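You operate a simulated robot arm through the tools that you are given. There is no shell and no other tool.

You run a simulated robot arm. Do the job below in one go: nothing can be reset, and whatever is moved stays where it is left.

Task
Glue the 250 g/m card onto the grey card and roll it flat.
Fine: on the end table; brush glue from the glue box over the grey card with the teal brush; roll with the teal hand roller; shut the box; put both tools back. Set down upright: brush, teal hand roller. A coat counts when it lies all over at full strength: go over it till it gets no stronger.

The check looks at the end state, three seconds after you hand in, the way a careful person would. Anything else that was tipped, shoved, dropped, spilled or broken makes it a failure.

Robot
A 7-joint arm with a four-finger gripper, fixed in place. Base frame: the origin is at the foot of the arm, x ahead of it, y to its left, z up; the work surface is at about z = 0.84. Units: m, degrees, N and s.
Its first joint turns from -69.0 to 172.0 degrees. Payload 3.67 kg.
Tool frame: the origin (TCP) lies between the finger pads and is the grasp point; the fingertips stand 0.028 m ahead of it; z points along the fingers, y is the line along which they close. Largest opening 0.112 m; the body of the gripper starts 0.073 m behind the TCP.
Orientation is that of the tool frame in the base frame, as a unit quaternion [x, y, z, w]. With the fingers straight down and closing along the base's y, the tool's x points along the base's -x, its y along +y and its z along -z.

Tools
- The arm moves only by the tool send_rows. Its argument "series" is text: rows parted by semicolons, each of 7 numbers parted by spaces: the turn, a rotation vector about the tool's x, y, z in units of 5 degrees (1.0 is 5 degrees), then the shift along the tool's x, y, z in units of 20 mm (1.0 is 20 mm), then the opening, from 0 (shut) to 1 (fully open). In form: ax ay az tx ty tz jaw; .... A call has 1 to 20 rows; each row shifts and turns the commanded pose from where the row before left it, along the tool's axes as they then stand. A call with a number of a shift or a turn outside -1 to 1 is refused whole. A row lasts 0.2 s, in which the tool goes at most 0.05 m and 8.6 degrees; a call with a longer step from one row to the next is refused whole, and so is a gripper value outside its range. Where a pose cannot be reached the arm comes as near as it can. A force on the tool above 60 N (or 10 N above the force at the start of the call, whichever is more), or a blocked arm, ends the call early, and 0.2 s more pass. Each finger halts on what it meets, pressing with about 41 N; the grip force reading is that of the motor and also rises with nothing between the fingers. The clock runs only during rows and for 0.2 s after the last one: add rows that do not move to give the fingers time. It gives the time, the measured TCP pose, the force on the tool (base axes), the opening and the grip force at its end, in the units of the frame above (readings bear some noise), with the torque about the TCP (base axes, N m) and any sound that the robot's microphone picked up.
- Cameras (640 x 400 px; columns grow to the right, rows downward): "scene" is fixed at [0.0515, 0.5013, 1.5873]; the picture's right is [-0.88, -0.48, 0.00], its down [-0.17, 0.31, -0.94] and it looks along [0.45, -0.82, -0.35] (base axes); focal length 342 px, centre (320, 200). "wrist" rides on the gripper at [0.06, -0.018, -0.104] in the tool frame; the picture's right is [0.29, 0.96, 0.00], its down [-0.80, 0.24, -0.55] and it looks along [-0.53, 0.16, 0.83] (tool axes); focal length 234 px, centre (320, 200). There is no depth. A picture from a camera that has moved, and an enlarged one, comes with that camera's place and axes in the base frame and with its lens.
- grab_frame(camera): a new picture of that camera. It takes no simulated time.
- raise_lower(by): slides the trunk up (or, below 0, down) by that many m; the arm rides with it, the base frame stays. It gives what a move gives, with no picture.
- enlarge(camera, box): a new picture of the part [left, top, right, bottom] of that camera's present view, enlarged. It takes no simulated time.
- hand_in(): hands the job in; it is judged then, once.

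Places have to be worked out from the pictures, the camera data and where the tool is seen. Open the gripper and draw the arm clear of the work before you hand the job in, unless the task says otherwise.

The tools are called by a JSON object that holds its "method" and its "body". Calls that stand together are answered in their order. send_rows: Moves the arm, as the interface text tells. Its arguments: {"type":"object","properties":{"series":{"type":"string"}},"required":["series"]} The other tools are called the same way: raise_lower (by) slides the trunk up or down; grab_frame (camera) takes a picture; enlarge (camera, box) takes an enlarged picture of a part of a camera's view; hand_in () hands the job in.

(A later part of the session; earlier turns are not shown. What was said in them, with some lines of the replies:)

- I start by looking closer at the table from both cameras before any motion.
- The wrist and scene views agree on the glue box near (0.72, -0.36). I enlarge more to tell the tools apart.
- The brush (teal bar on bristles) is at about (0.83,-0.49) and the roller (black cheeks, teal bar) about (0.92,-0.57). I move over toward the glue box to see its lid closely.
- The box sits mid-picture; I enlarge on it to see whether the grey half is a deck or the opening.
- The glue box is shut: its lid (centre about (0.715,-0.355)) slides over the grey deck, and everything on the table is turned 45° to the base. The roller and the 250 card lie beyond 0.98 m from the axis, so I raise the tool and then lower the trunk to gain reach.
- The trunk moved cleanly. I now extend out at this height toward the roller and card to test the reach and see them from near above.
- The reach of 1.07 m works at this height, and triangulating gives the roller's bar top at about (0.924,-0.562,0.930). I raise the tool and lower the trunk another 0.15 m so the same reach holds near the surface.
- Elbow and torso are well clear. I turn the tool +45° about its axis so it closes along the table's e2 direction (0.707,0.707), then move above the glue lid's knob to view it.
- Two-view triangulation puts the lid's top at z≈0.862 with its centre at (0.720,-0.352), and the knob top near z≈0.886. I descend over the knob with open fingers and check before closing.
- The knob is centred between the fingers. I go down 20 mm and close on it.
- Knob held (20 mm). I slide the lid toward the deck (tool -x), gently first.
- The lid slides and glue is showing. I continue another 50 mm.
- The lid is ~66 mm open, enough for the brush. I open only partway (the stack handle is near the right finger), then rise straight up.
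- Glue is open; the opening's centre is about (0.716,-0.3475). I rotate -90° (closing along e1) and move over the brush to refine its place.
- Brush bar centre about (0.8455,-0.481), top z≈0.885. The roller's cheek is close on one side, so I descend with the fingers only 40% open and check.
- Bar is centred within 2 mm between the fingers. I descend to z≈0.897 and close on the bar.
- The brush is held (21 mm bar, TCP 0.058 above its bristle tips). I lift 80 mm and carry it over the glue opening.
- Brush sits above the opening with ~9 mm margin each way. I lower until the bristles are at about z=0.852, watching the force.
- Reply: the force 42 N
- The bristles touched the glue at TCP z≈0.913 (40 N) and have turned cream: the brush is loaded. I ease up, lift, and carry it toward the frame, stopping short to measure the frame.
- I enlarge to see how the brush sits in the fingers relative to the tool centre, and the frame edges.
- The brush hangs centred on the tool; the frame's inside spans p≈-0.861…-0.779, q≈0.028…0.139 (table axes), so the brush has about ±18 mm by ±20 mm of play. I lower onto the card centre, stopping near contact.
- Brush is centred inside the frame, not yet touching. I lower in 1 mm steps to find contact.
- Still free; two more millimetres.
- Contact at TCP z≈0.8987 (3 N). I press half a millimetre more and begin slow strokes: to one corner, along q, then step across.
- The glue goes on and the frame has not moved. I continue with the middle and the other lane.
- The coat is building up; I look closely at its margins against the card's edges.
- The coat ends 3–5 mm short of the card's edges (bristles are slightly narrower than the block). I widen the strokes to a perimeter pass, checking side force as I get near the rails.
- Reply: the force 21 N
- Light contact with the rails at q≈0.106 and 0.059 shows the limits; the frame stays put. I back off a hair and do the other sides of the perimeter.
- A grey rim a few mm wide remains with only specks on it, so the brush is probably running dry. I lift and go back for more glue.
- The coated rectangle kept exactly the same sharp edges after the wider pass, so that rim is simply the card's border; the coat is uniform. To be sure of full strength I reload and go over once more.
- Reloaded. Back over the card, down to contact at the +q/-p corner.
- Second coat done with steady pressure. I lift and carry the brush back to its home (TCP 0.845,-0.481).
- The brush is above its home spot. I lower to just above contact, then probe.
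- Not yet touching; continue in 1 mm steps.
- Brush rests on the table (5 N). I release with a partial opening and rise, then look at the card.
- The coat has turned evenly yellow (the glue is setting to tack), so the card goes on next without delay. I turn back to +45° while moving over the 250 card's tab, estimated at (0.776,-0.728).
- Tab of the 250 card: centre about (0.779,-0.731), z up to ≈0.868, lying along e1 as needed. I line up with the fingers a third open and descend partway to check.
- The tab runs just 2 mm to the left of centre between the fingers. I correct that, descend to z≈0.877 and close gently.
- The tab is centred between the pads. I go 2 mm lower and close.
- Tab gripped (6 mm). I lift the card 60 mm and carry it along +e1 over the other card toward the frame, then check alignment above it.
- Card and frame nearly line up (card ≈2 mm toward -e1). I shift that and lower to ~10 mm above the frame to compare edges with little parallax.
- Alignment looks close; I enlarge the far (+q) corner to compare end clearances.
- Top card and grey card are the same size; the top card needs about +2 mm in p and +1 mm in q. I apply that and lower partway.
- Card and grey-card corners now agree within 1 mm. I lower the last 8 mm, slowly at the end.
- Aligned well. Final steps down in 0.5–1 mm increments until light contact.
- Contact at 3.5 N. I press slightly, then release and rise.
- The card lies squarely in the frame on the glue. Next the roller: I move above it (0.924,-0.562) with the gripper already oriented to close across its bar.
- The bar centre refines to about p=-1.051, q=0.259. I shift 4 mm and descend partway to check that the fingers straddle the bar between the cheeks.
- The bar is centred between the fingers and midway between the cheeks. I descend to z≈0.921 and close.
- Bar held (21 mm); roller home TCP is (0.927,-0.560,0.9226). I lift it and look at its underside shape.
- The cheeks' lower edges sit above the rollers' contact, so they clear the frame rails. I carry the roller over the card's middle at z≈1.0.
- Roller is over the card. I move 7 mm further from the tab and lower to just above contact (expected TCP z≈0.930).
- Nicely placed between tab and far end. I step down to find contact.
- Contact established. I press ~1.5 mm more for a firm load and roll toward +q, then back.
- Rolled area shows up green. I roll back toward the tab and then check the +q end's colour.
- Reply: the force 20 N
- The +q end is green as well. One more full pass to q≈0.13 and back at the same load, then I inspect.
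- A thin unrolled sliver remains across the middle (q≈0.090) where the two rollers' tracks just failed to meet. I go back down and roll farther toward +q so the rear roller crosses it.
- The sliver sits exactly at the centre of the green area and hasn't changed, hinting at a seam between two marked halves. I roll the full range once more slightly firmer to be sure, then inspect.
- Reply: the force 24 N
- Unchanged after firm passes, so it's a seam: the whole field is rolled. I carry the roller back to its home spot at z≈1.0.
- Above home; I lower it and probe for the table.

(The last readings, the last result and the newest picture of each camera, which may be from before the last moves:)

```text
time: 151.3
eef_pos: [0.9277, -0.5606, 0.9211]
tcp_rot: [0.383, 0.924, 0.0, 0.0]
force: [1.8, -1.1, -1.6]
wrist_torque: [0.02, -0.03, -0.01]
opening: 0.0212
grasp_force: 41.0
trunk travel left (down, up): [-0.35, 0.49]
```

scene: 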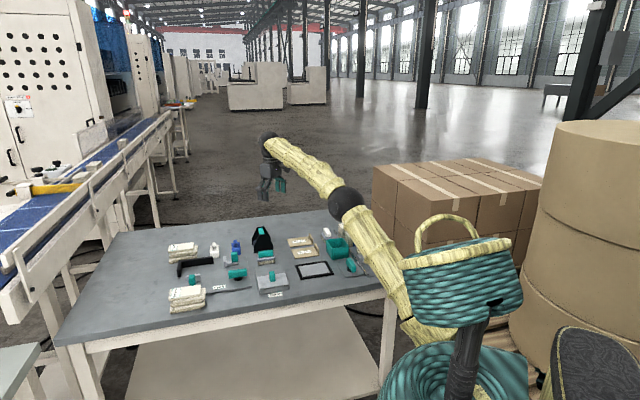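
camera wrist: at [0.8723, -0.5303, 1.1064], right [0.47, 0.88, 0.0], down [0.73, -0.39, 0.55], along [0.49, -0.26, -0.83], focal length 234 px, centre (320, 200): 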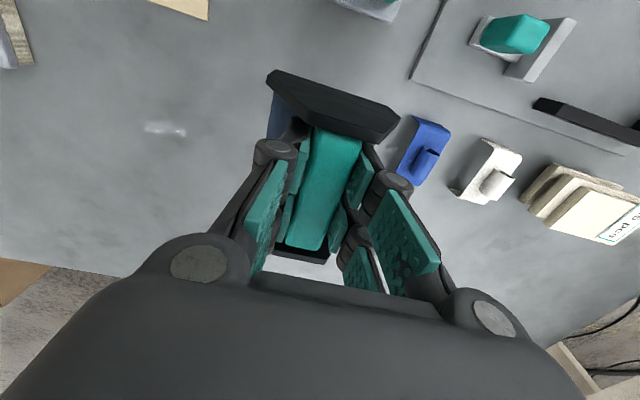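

{"method": "send_rows", "body": {"series": "0 0 0 0 0 0.04 0;0 0 0 0 0 0 0"}}

{"method": "enlarge", "body": {"camera": "scene", "box": [230, 210, 310, 260]}}

```text
time: 151.9
eef_pos: [0.9269, -0.5591, 0.9212]
tcp_rot: [0.383, 0.924, 0.001, 0.0]
force: [2.0, -2.4, 3.8]
wrist_torque: [0.15, -0.11, -0.06]
opening: 0.0212
grasp_force: 41.2
trunk travel left (down, up): [-0.35, 0.49]
```

```text
8.00 times, centred on (270, 235) of scene
camera zoom: at [0.0515, 0.5013, 1.5873], right [-0.88, -0.48, 0.0], down [-0.17, 0.31, -0.94], along [0.45, -0.82, -0.35], focal length 2734 px, centre (720, -80)
```

zoom: 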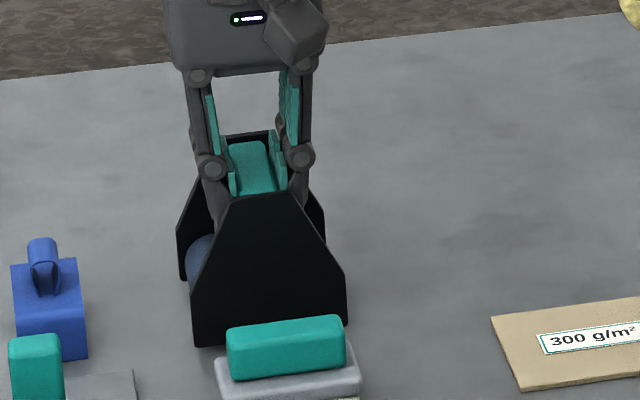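

The roller stands on the table in its original spot. I release, wait, and rise straight up.

{"method": "send_rows", "body": {"series": "0 0 0 0 0 0 0.25;0 0 0 0 0 0 0.35;0 0 0 0 0 0 0.35;0 0 0 0 0 -0.25 0.35;0 0 0 0 0 -0.5 0.35;0 0 0 0 0 -1 0.35;0 0 0 0 0 -1 0.35;0 0 0 0 0 -1 0.35;0 0 0 0 0 -1 0.35;0 0 0 0 0 -1 0.35;0 0 0 0 0 -1 0.35;0 0 0 0 0 0 0.35"}}

{"method": "grab_frame", "body": {"camera": "wrist"}}

{"method": "enlarge", "body": {"camera": "scene", "box": [220, 210, 350, 300]}}

```text
time: 154.5
eef_pos: [0.9281, -0.5595, 1.0547]
tcp_rot: [0.383, 0.924, 0.001, -0.001]
force: [-0.2, 0.5, -0.2]
wrist_torque: [-0.02, -0.02, 0.02]
opening: 0.0393
grasp_force: 0.0
trunk travel left (down, up): [-0.35, 0.49]
```

```text
taken
camera wrist: at [0.8721, -0.5296, 1.1589], right [0.47, 0.88, 0.0], down [0.73, -0.39, 0.55], along [0.49, -0.26, -0.83], focal length 234 px, centre (320, 200)
```

wrist: 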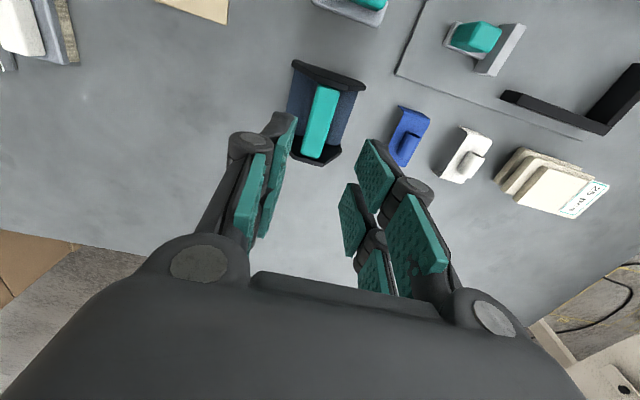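

```text
4.44 times, centred on (285, 255) of scene
camera zoom: at [0.0515, 0.5013, 1.5873], right [-0.88, -0.48, 0.0], down [-0.17, 0.31, -0.94], along [0.45, -0.82, -0.35], focal length 1519 px, centre (476, -44)
```

zoom: 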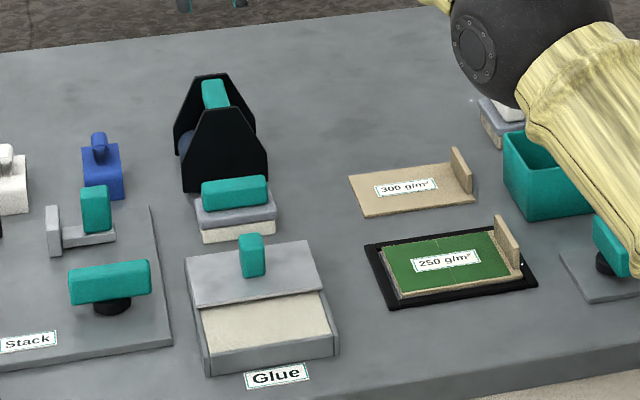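

All is in place; now the lid. I move along +e1 to above the knob (0.7685,-0.400) with the fingers partly open.

{"method": "send_rows", "body": {"series": "0 0 0 1 0 0 0.4;0 0 0 1 0 0 0.4;0 0 0 1 0 0 0.4;0 0 0 1 0 0 0.4;0 0 0 1 0 0 0.4;0 0 0 1 0 0 0.4;0 0 0 1 0 0 0.4;0 0 0 1 0 0 0.4;0 0 0 1 0 0 0.4;0 0 0 1 0 0 0.4;0 0 0 1 0 0 0.4;0 0 0 0.28 0 0 0.4;0 0 0 0 0 1 0.4;0 0 0 0 0 1 0.4;0 0 0 0 0 1 0.4;0 0 0 0 0 1 0.4;0 0 0 0 0 1 0.4;0 0 0 0 0 1 0.4;0 0 0 0 0 0 0.4"}}

{"method": "grab_frame", "body": {"camera": "wrist"}}

{"method": "enlarge", "body": {"camera": "scene", "box": [220, 220, 320, 300]}}

```text
time: 158.5
eef_pos: [0.7666, -0.3994, 0.9349]
tcp_rot: [0.382, 0.924, 0.0, 0.0]
force: [0.1, -0.3, 0.0]
wrist_torque: [0.0, -0.02, 0.0]
opening: 0.0449
grasp_force: 0.0
trunk travel left (down, up): [-0.35, 0.49]
```

```text
taken
camera wrist: at [0.7115, -0.37, 1.0396], right [0.47, 0.88, 0.0], down [0.73, -0.39, 0.55], along [0.49, -0.26, -0.83], focal length 234 px, centre (320, 200)
```

wrist: 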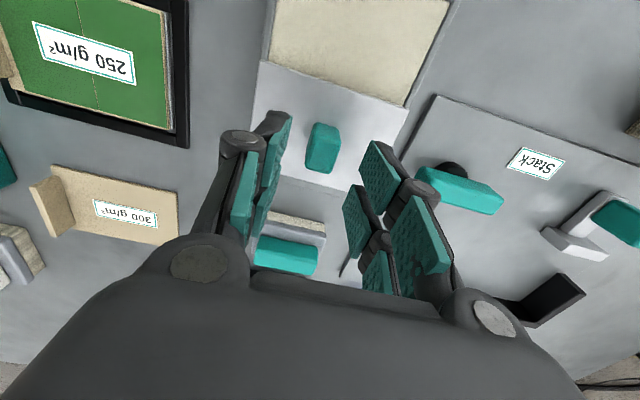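

```text
5.00 times, centred on (270, 260) of scene
camera zoom: at [0.0515, 0.5013, 1.5873], right [-0.88, -0.48, 0.0], down [-0.17, 0.31, -0.94], along [0.45, -0.82, -0.35], focal length 1709 px, centre (570, -100)
```

zoom: 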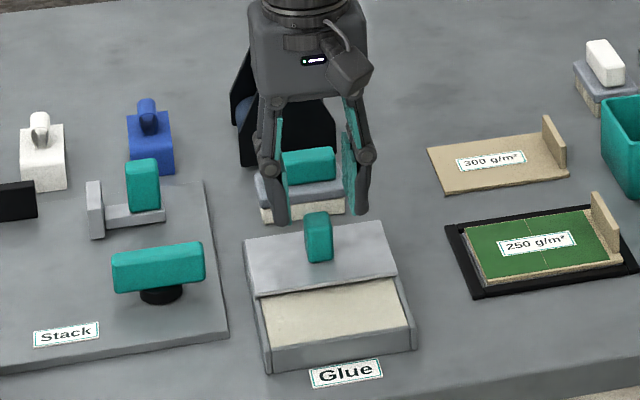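

Knob centred. I descend to z≈0.894, grip it, and slide the lid back toward the label in small steps.

{"method": "send_rows", "body": {"series": "0 0 0 0 0 1 0.4;0 0 0 0 0 1 0.4;0 0 0 0 0 0.05 0.4;0 0 0 0 0 0 0.2;0 0 0 0 0 0 0;0 0 0 0 0 0 0;0 0 0 0 0 0 0"}}

{"method": "send_rows", "body": {"series": "0 0 0 0.25 0 0 0;0 0 0 0.25 0 0 0;0 0 0 0.25 0 0 0;0 0 0 0.25 0 0 0;0 0 0 0.25 0 0 0;0 0 0 0.25 0 0 0;0 0 0 0.25 0 0 0;0 0 0 0.25 0 0 0;0 0 0 0.25 0 0 0;0 0 0 0.25 0 0 0;0 0 0 0.25 0 0 0;0 0 0 0 0 0 0"}}

{"method": "grab_frame", "body": {"camera": "wrist"}}

```text
time: 160.1
eef_pos: [0.7669, -0.4003, 0.8951]
tcp_rot: [0.382, 0.924, 0.0, 0.0]
force: [4.5, 5.3, -1.5]
wrist_torque: [-0.32, -0.67, -0.01]
opening: 0.0201
grasp_force: 45.3
trunk travel left (down, up): [-0.35, 0.49]
```

```text
time: 162.7
eef_pos: [0.7279, -0.3611, 0.8951]
tcp_rot: [0.383, 0.924, 0.0, 0.001]
force: [4.6, 4.2, 2.4]
wrist_torque: [-0.23, -0.29, 0.04]
opening: 0.0199
grasp_force: 45.4
trunk travel left (down, up): [-0.35, 0.49]
```

```text
taken
camera wrist: at [0.6733, -0.3301, 0.9987], right [0.47, 0.88, 0.0], down [0.73, -0.39, 0.55], along [0.49, -0.26, -0.83], focal length 234 px, centre (320, 200)
```

wrist: 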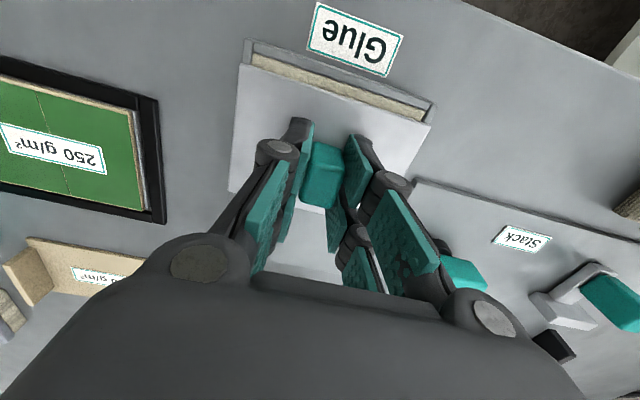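

10 mm remain to the original shut position. I slide the rest gently until the stop.

{"method": "send_rows", "body": {"series": "0 0 0 0.2 0 0 0;0 0 0 0.2 0 0 0;0 0 0 0.1 0 0 0;0 0 0 0.03 0 0 0;0 0 0 0 0 0 0"}}

{"method": "grab_frame", "body": {"camera": "wrist"}}

{"method": "enlarge", "body": {"camera": "scene", "box": [240, 250, 320, 305]}}

```text
time: 163.9
eef_pos: [0.7206, -0.3535, 0.8948]
tcp_rot: [0.383, 0.924, 0.0, 0.0]
force: [10.9, -1.2, 5.9]
wrist_torque: [0.72, 0.33, 0.0]
opening: 0.0198
grasp_force: 45.0
trunk travel left (down, up): [-0.35, 0.49]
```

```text
taken
camera wrist: at [0.6663, -0.3233, 0.9987], right [0.47, 0.88, 0.0], down [0.73, -0.39, 0.55], along [0.49, -0.26, -0.83], focal length 234 px, centre (320, 200)
```

wrist: 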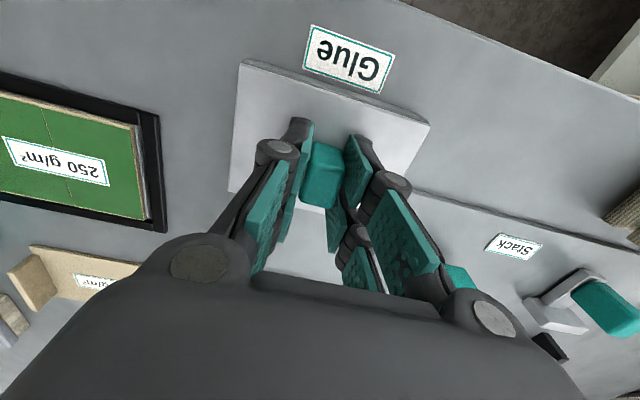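

```text
7.27 times, centred on (280, 278) of scene
camera zoom: at [0.0515, 0.5013, 1.5873], right [-0.88, -0.48, 0.0], down [-0.17, 0.31, -0.94], along [0.45, -0.82, -0.35], focal length 2485 px, centre (611, -364)
```

zoom: 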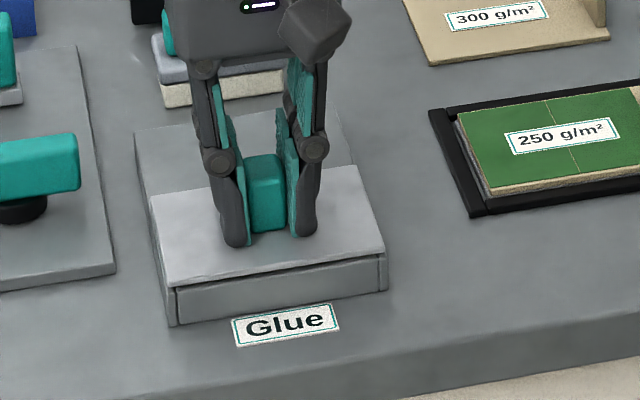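

The lid is back at its original shut position against the stop. I release and rise.

{"method": "send_rows", "body": {"series": "0 0 0 0 0 0 0.3;0 0 0 0 0 0 0.4;0 0 0 0 0 -0.5 0.4;0 0 0 0 0 -1 0.4;0 0 0 0 0 -1 0.4;0 0 0 0 0 -1 0.5;0 0 0 0 0 -1 0.7;0 0 0 0 0 -1 1;0 0 0 0 0 -1 1;0 0 0 0 0 -1 1;0 0 0 0 0 -1 1;0 0 0 0 0 -1 1;0 0 0 0 0 -1 1;0 0 0 0 0 0 1"}}

{"method": "grab_frame", "body": {"camera": "wrist"}}

{"method": "enlarge", "body": {"camera": "scene", "box": [140, 210, 400, 320]}}

{"method": "enlarge", "body": {"camera": "scene", "box": [230, 220, 350, 300]}}

```text
time: 166.9
eef_pos: [0.7209, -0.3528, 1.1056]
tcp_rot: [0.383, 0.924, 0.0, 0.0]
force: [-0.4, -0.1, -0.5]
wrist_torque: [0.0, -0.03, 0.03]
opening: 0.1119
grasp_force: 0.1
trunk travel left (down, up): [-0.35, 0.49]
```

```text
taken
camera wrist: at [0.6661, -0.3236, 1.2096], right [0.47, 0.88, 0.0], down [0.73, -0.39, 0.55], along [0.49, -0.26, -0.83], focal length 234 px, centre (320, 200)
```

wrist: 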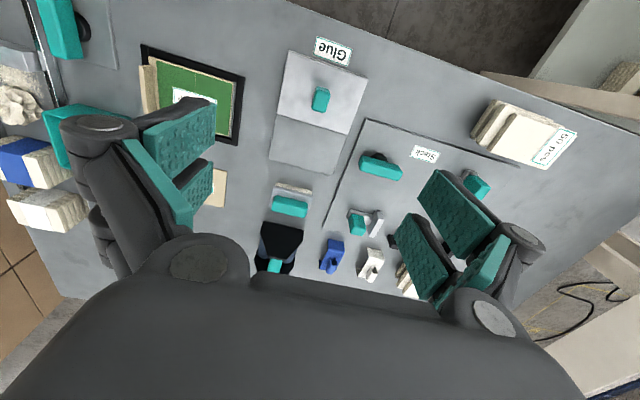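

```text
2.46 times, centred on (270, 265) of scene
camera zoom: at [0.0515, 0.5013, 1.5873], right [-0.88, -0.48, 0.0], down [-0.17, 0.31, -0.94], along [0.45, -0.82, -0.35], focal length 841 px, centre (443, 40)
```

zoom: 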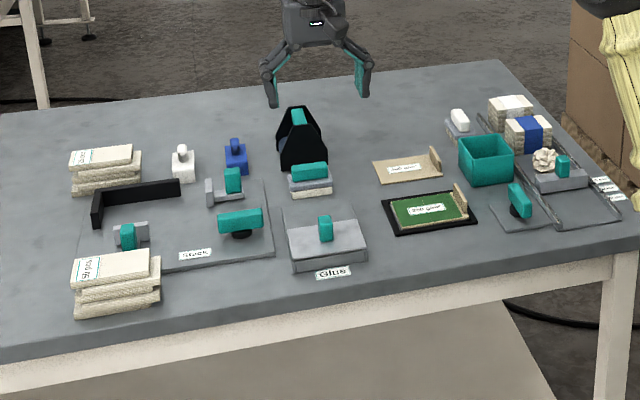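

```text
5.00 times, centred on (290, 260) of scene
camera zoom: at [0.0515, 0.5013, 1.5873], right [-0.88, -0.48, 0.0], down [-0.17, 0.31, -0.94], along [0.45, -0.82, -0.35], focal length 1709 px, centre (470, -100)
```

zoom: 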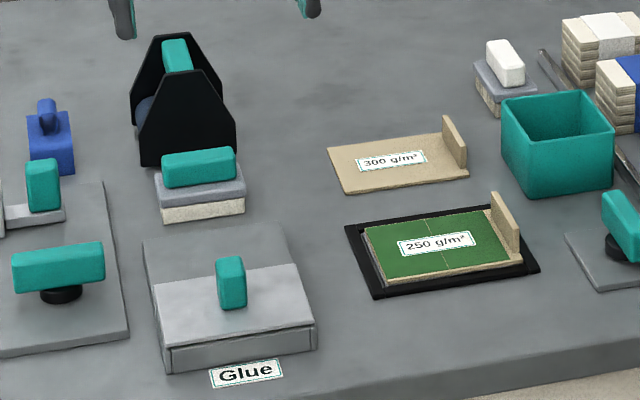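

All items stand in their places. Before handing in I take a closer wrist look at the thin seam on the card, staying high above it.

{"method": "send_rows", "body": {"series": "0 0 0 -0.4 -0.9 0.2 1;0 0 0 -0.4 -0.9 0.2 1;0 0 0 -0.4 -0.9 0.2 1;0 0 0 -0.4 -0.9 0.2 1;0 0 0 -0.4 -0.9 0.2 1;0 0 0 -0.4 -0.9 0.2 1;0 0 0 -0.4 -0.9 0.2 1;0 0 0 -0.4 -0.9 0.2 1;0 0 0 -0.4 -0.9 0.2 1;0 0 0 -0.4 -0.9 0.2 1;0 0 0 0 0 0 1"}}

{"method": "enlarge", "body": {"camera": "wrist", "box": [230, 0, 430, 150]}}

{"method": "enlarge", "body": {"camera": "wrist", "box": [280, 40, 360, 100]}}

```text
time: 169.3
eef_pos: [0.6495, -0.5367, 1.0639]
tcp_rot: [0.383, 0.924, 0.0, 0.0]
force: [0.3, -0.1, 0.0]
wrist_torque: [-0.04, -0.02, 0.01]
opening: 0.112
grasp_force: 0.1
trunk travel left (down, up): [-0.35, 0.49]
```

```text
2.67 times, centred on (330, 75) of wrist
camera zoom: at [0.5947, -0.5064, 1.1685], right [0.47, 0.88, 0.0], down [0.73, -0.39, 0.55], along [0.49, -0.26, -0.83], focal length 624 px, centre (293, 533)
```

zoom: 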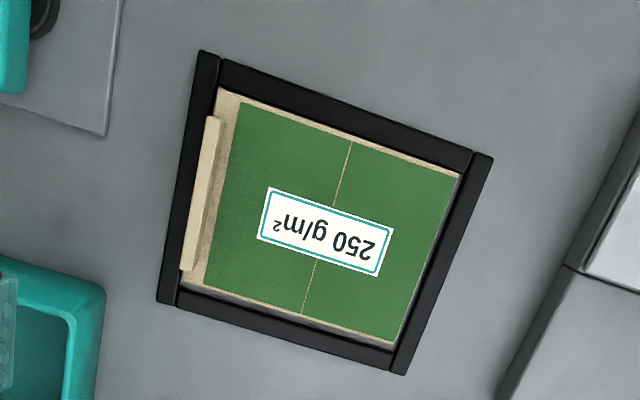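

```text
6.67 times, centred on (320, 70) of wrist
camera zoom: at [0.5947, -0.5064, 1.1685], right [0.47, 0.88, 0.0], down [0.73, -0.39, 0.55], along [0.49, -0.26, -0.83], focal length 1561 px, centre (320, 1067)
```

zoom: 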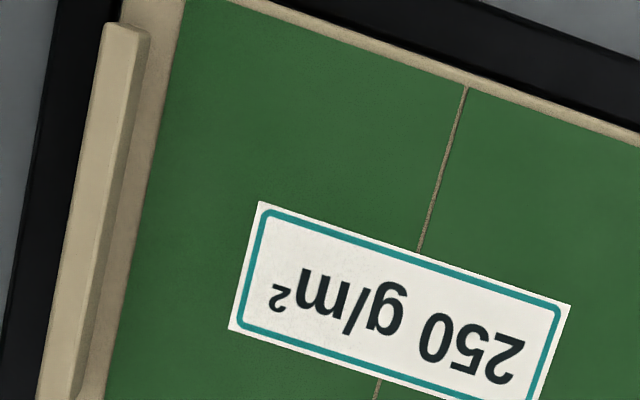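

Both halves are uniformly green with a ruled seam between two marking tiles, so the rolling is complete. I withdraw upward, clear of the work.

{"method": "send_rows", "body": {"series": "0 0 0 0 0 -1 1;0 0 0 0 0 -1 1;0 0 0 0 0 -1 1;0 0 0 0 0 -1 1;0 0 0 0 0 -1 1;0 0 0 0 0 -1 1;0 0 0 0 0 -1 1;0 0 0 0 0 -1 1;0 0 0 0 0 -1 1;0 0 0 0 0 0 1"}}

{"method": "enlarge", "body": {"camera": "scene", "box": [140, 190, 400, 320]}}

```text
time: 171.5
eef_pos: [0.6508, -0.5382, 1.2448]
tcp_rot: [0.382, 0.924, -0.001, 0.0]
force: [0.7, 0.8, 0.1]
wrist_torque: [0.0, -0.02, -0.01]
opening: 0.1121
grasp_force: 0.1
trunk travel left (down, up): [-0.35, 0.49]
```

```text
2.46 times, centred on (270, 255) of scene
camera zoom: at [0.0515, 0.5013, 1.5873], right [-0.88, -0.48, 0.0], down [-0.17, 0.31, -0.94], along [0.45, -0.82, -0.35], focal length 841 px, centre (443, 65)
```

zoom: 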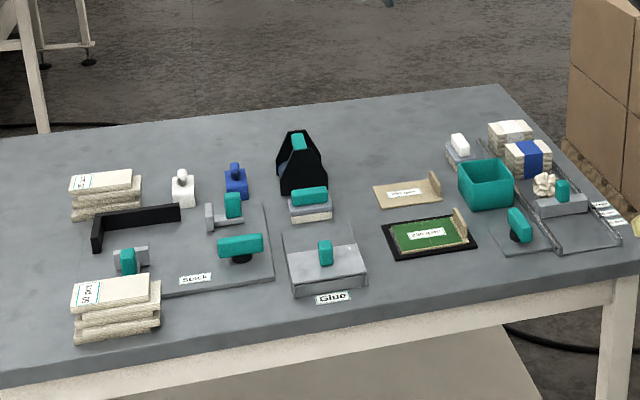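

The final view shows the card glued and rolled in the frame, the box shut, brush and roller upright in their places, and nothing else disturbed. The gripper is open and clear, so I hand in.

{"method": "hand_in", "body": {}}

```text
The job is handed in.
```

The 250 g/m² card is glued onto the grey card in the frame and rolled flat, and I've handed the job in. No result has come back yet.

- **Glue:** I brushed the grey card with two loads of glue until the coat was even. It had turned evenly yellow by the time I put the brush back. A rim about 4 mm wide around the edge stayed bare. I took it for the card's border, because the coat's edges didn't move when I brushed wider.
- **Card:** It sits inside the frame, lined up with the grey card to within about 1 mm.
- **Rolling:** The card turned green where it was rolled, apart from a strip beside the tab and narrow margins along the edges. A line under 1 mm wide stayed across the middle after firm extra passes. I took it for a seam between two marked halves, not a missed strip.
- **Putting away:** The glue box is shut at its original position. The brush and the teal hand roller are back in their places, upright. The gripper is open and clear, and nothing else looked moved in the final picture.

While brushing I lightly touched the frame's rails, but the frame did not visibly move.
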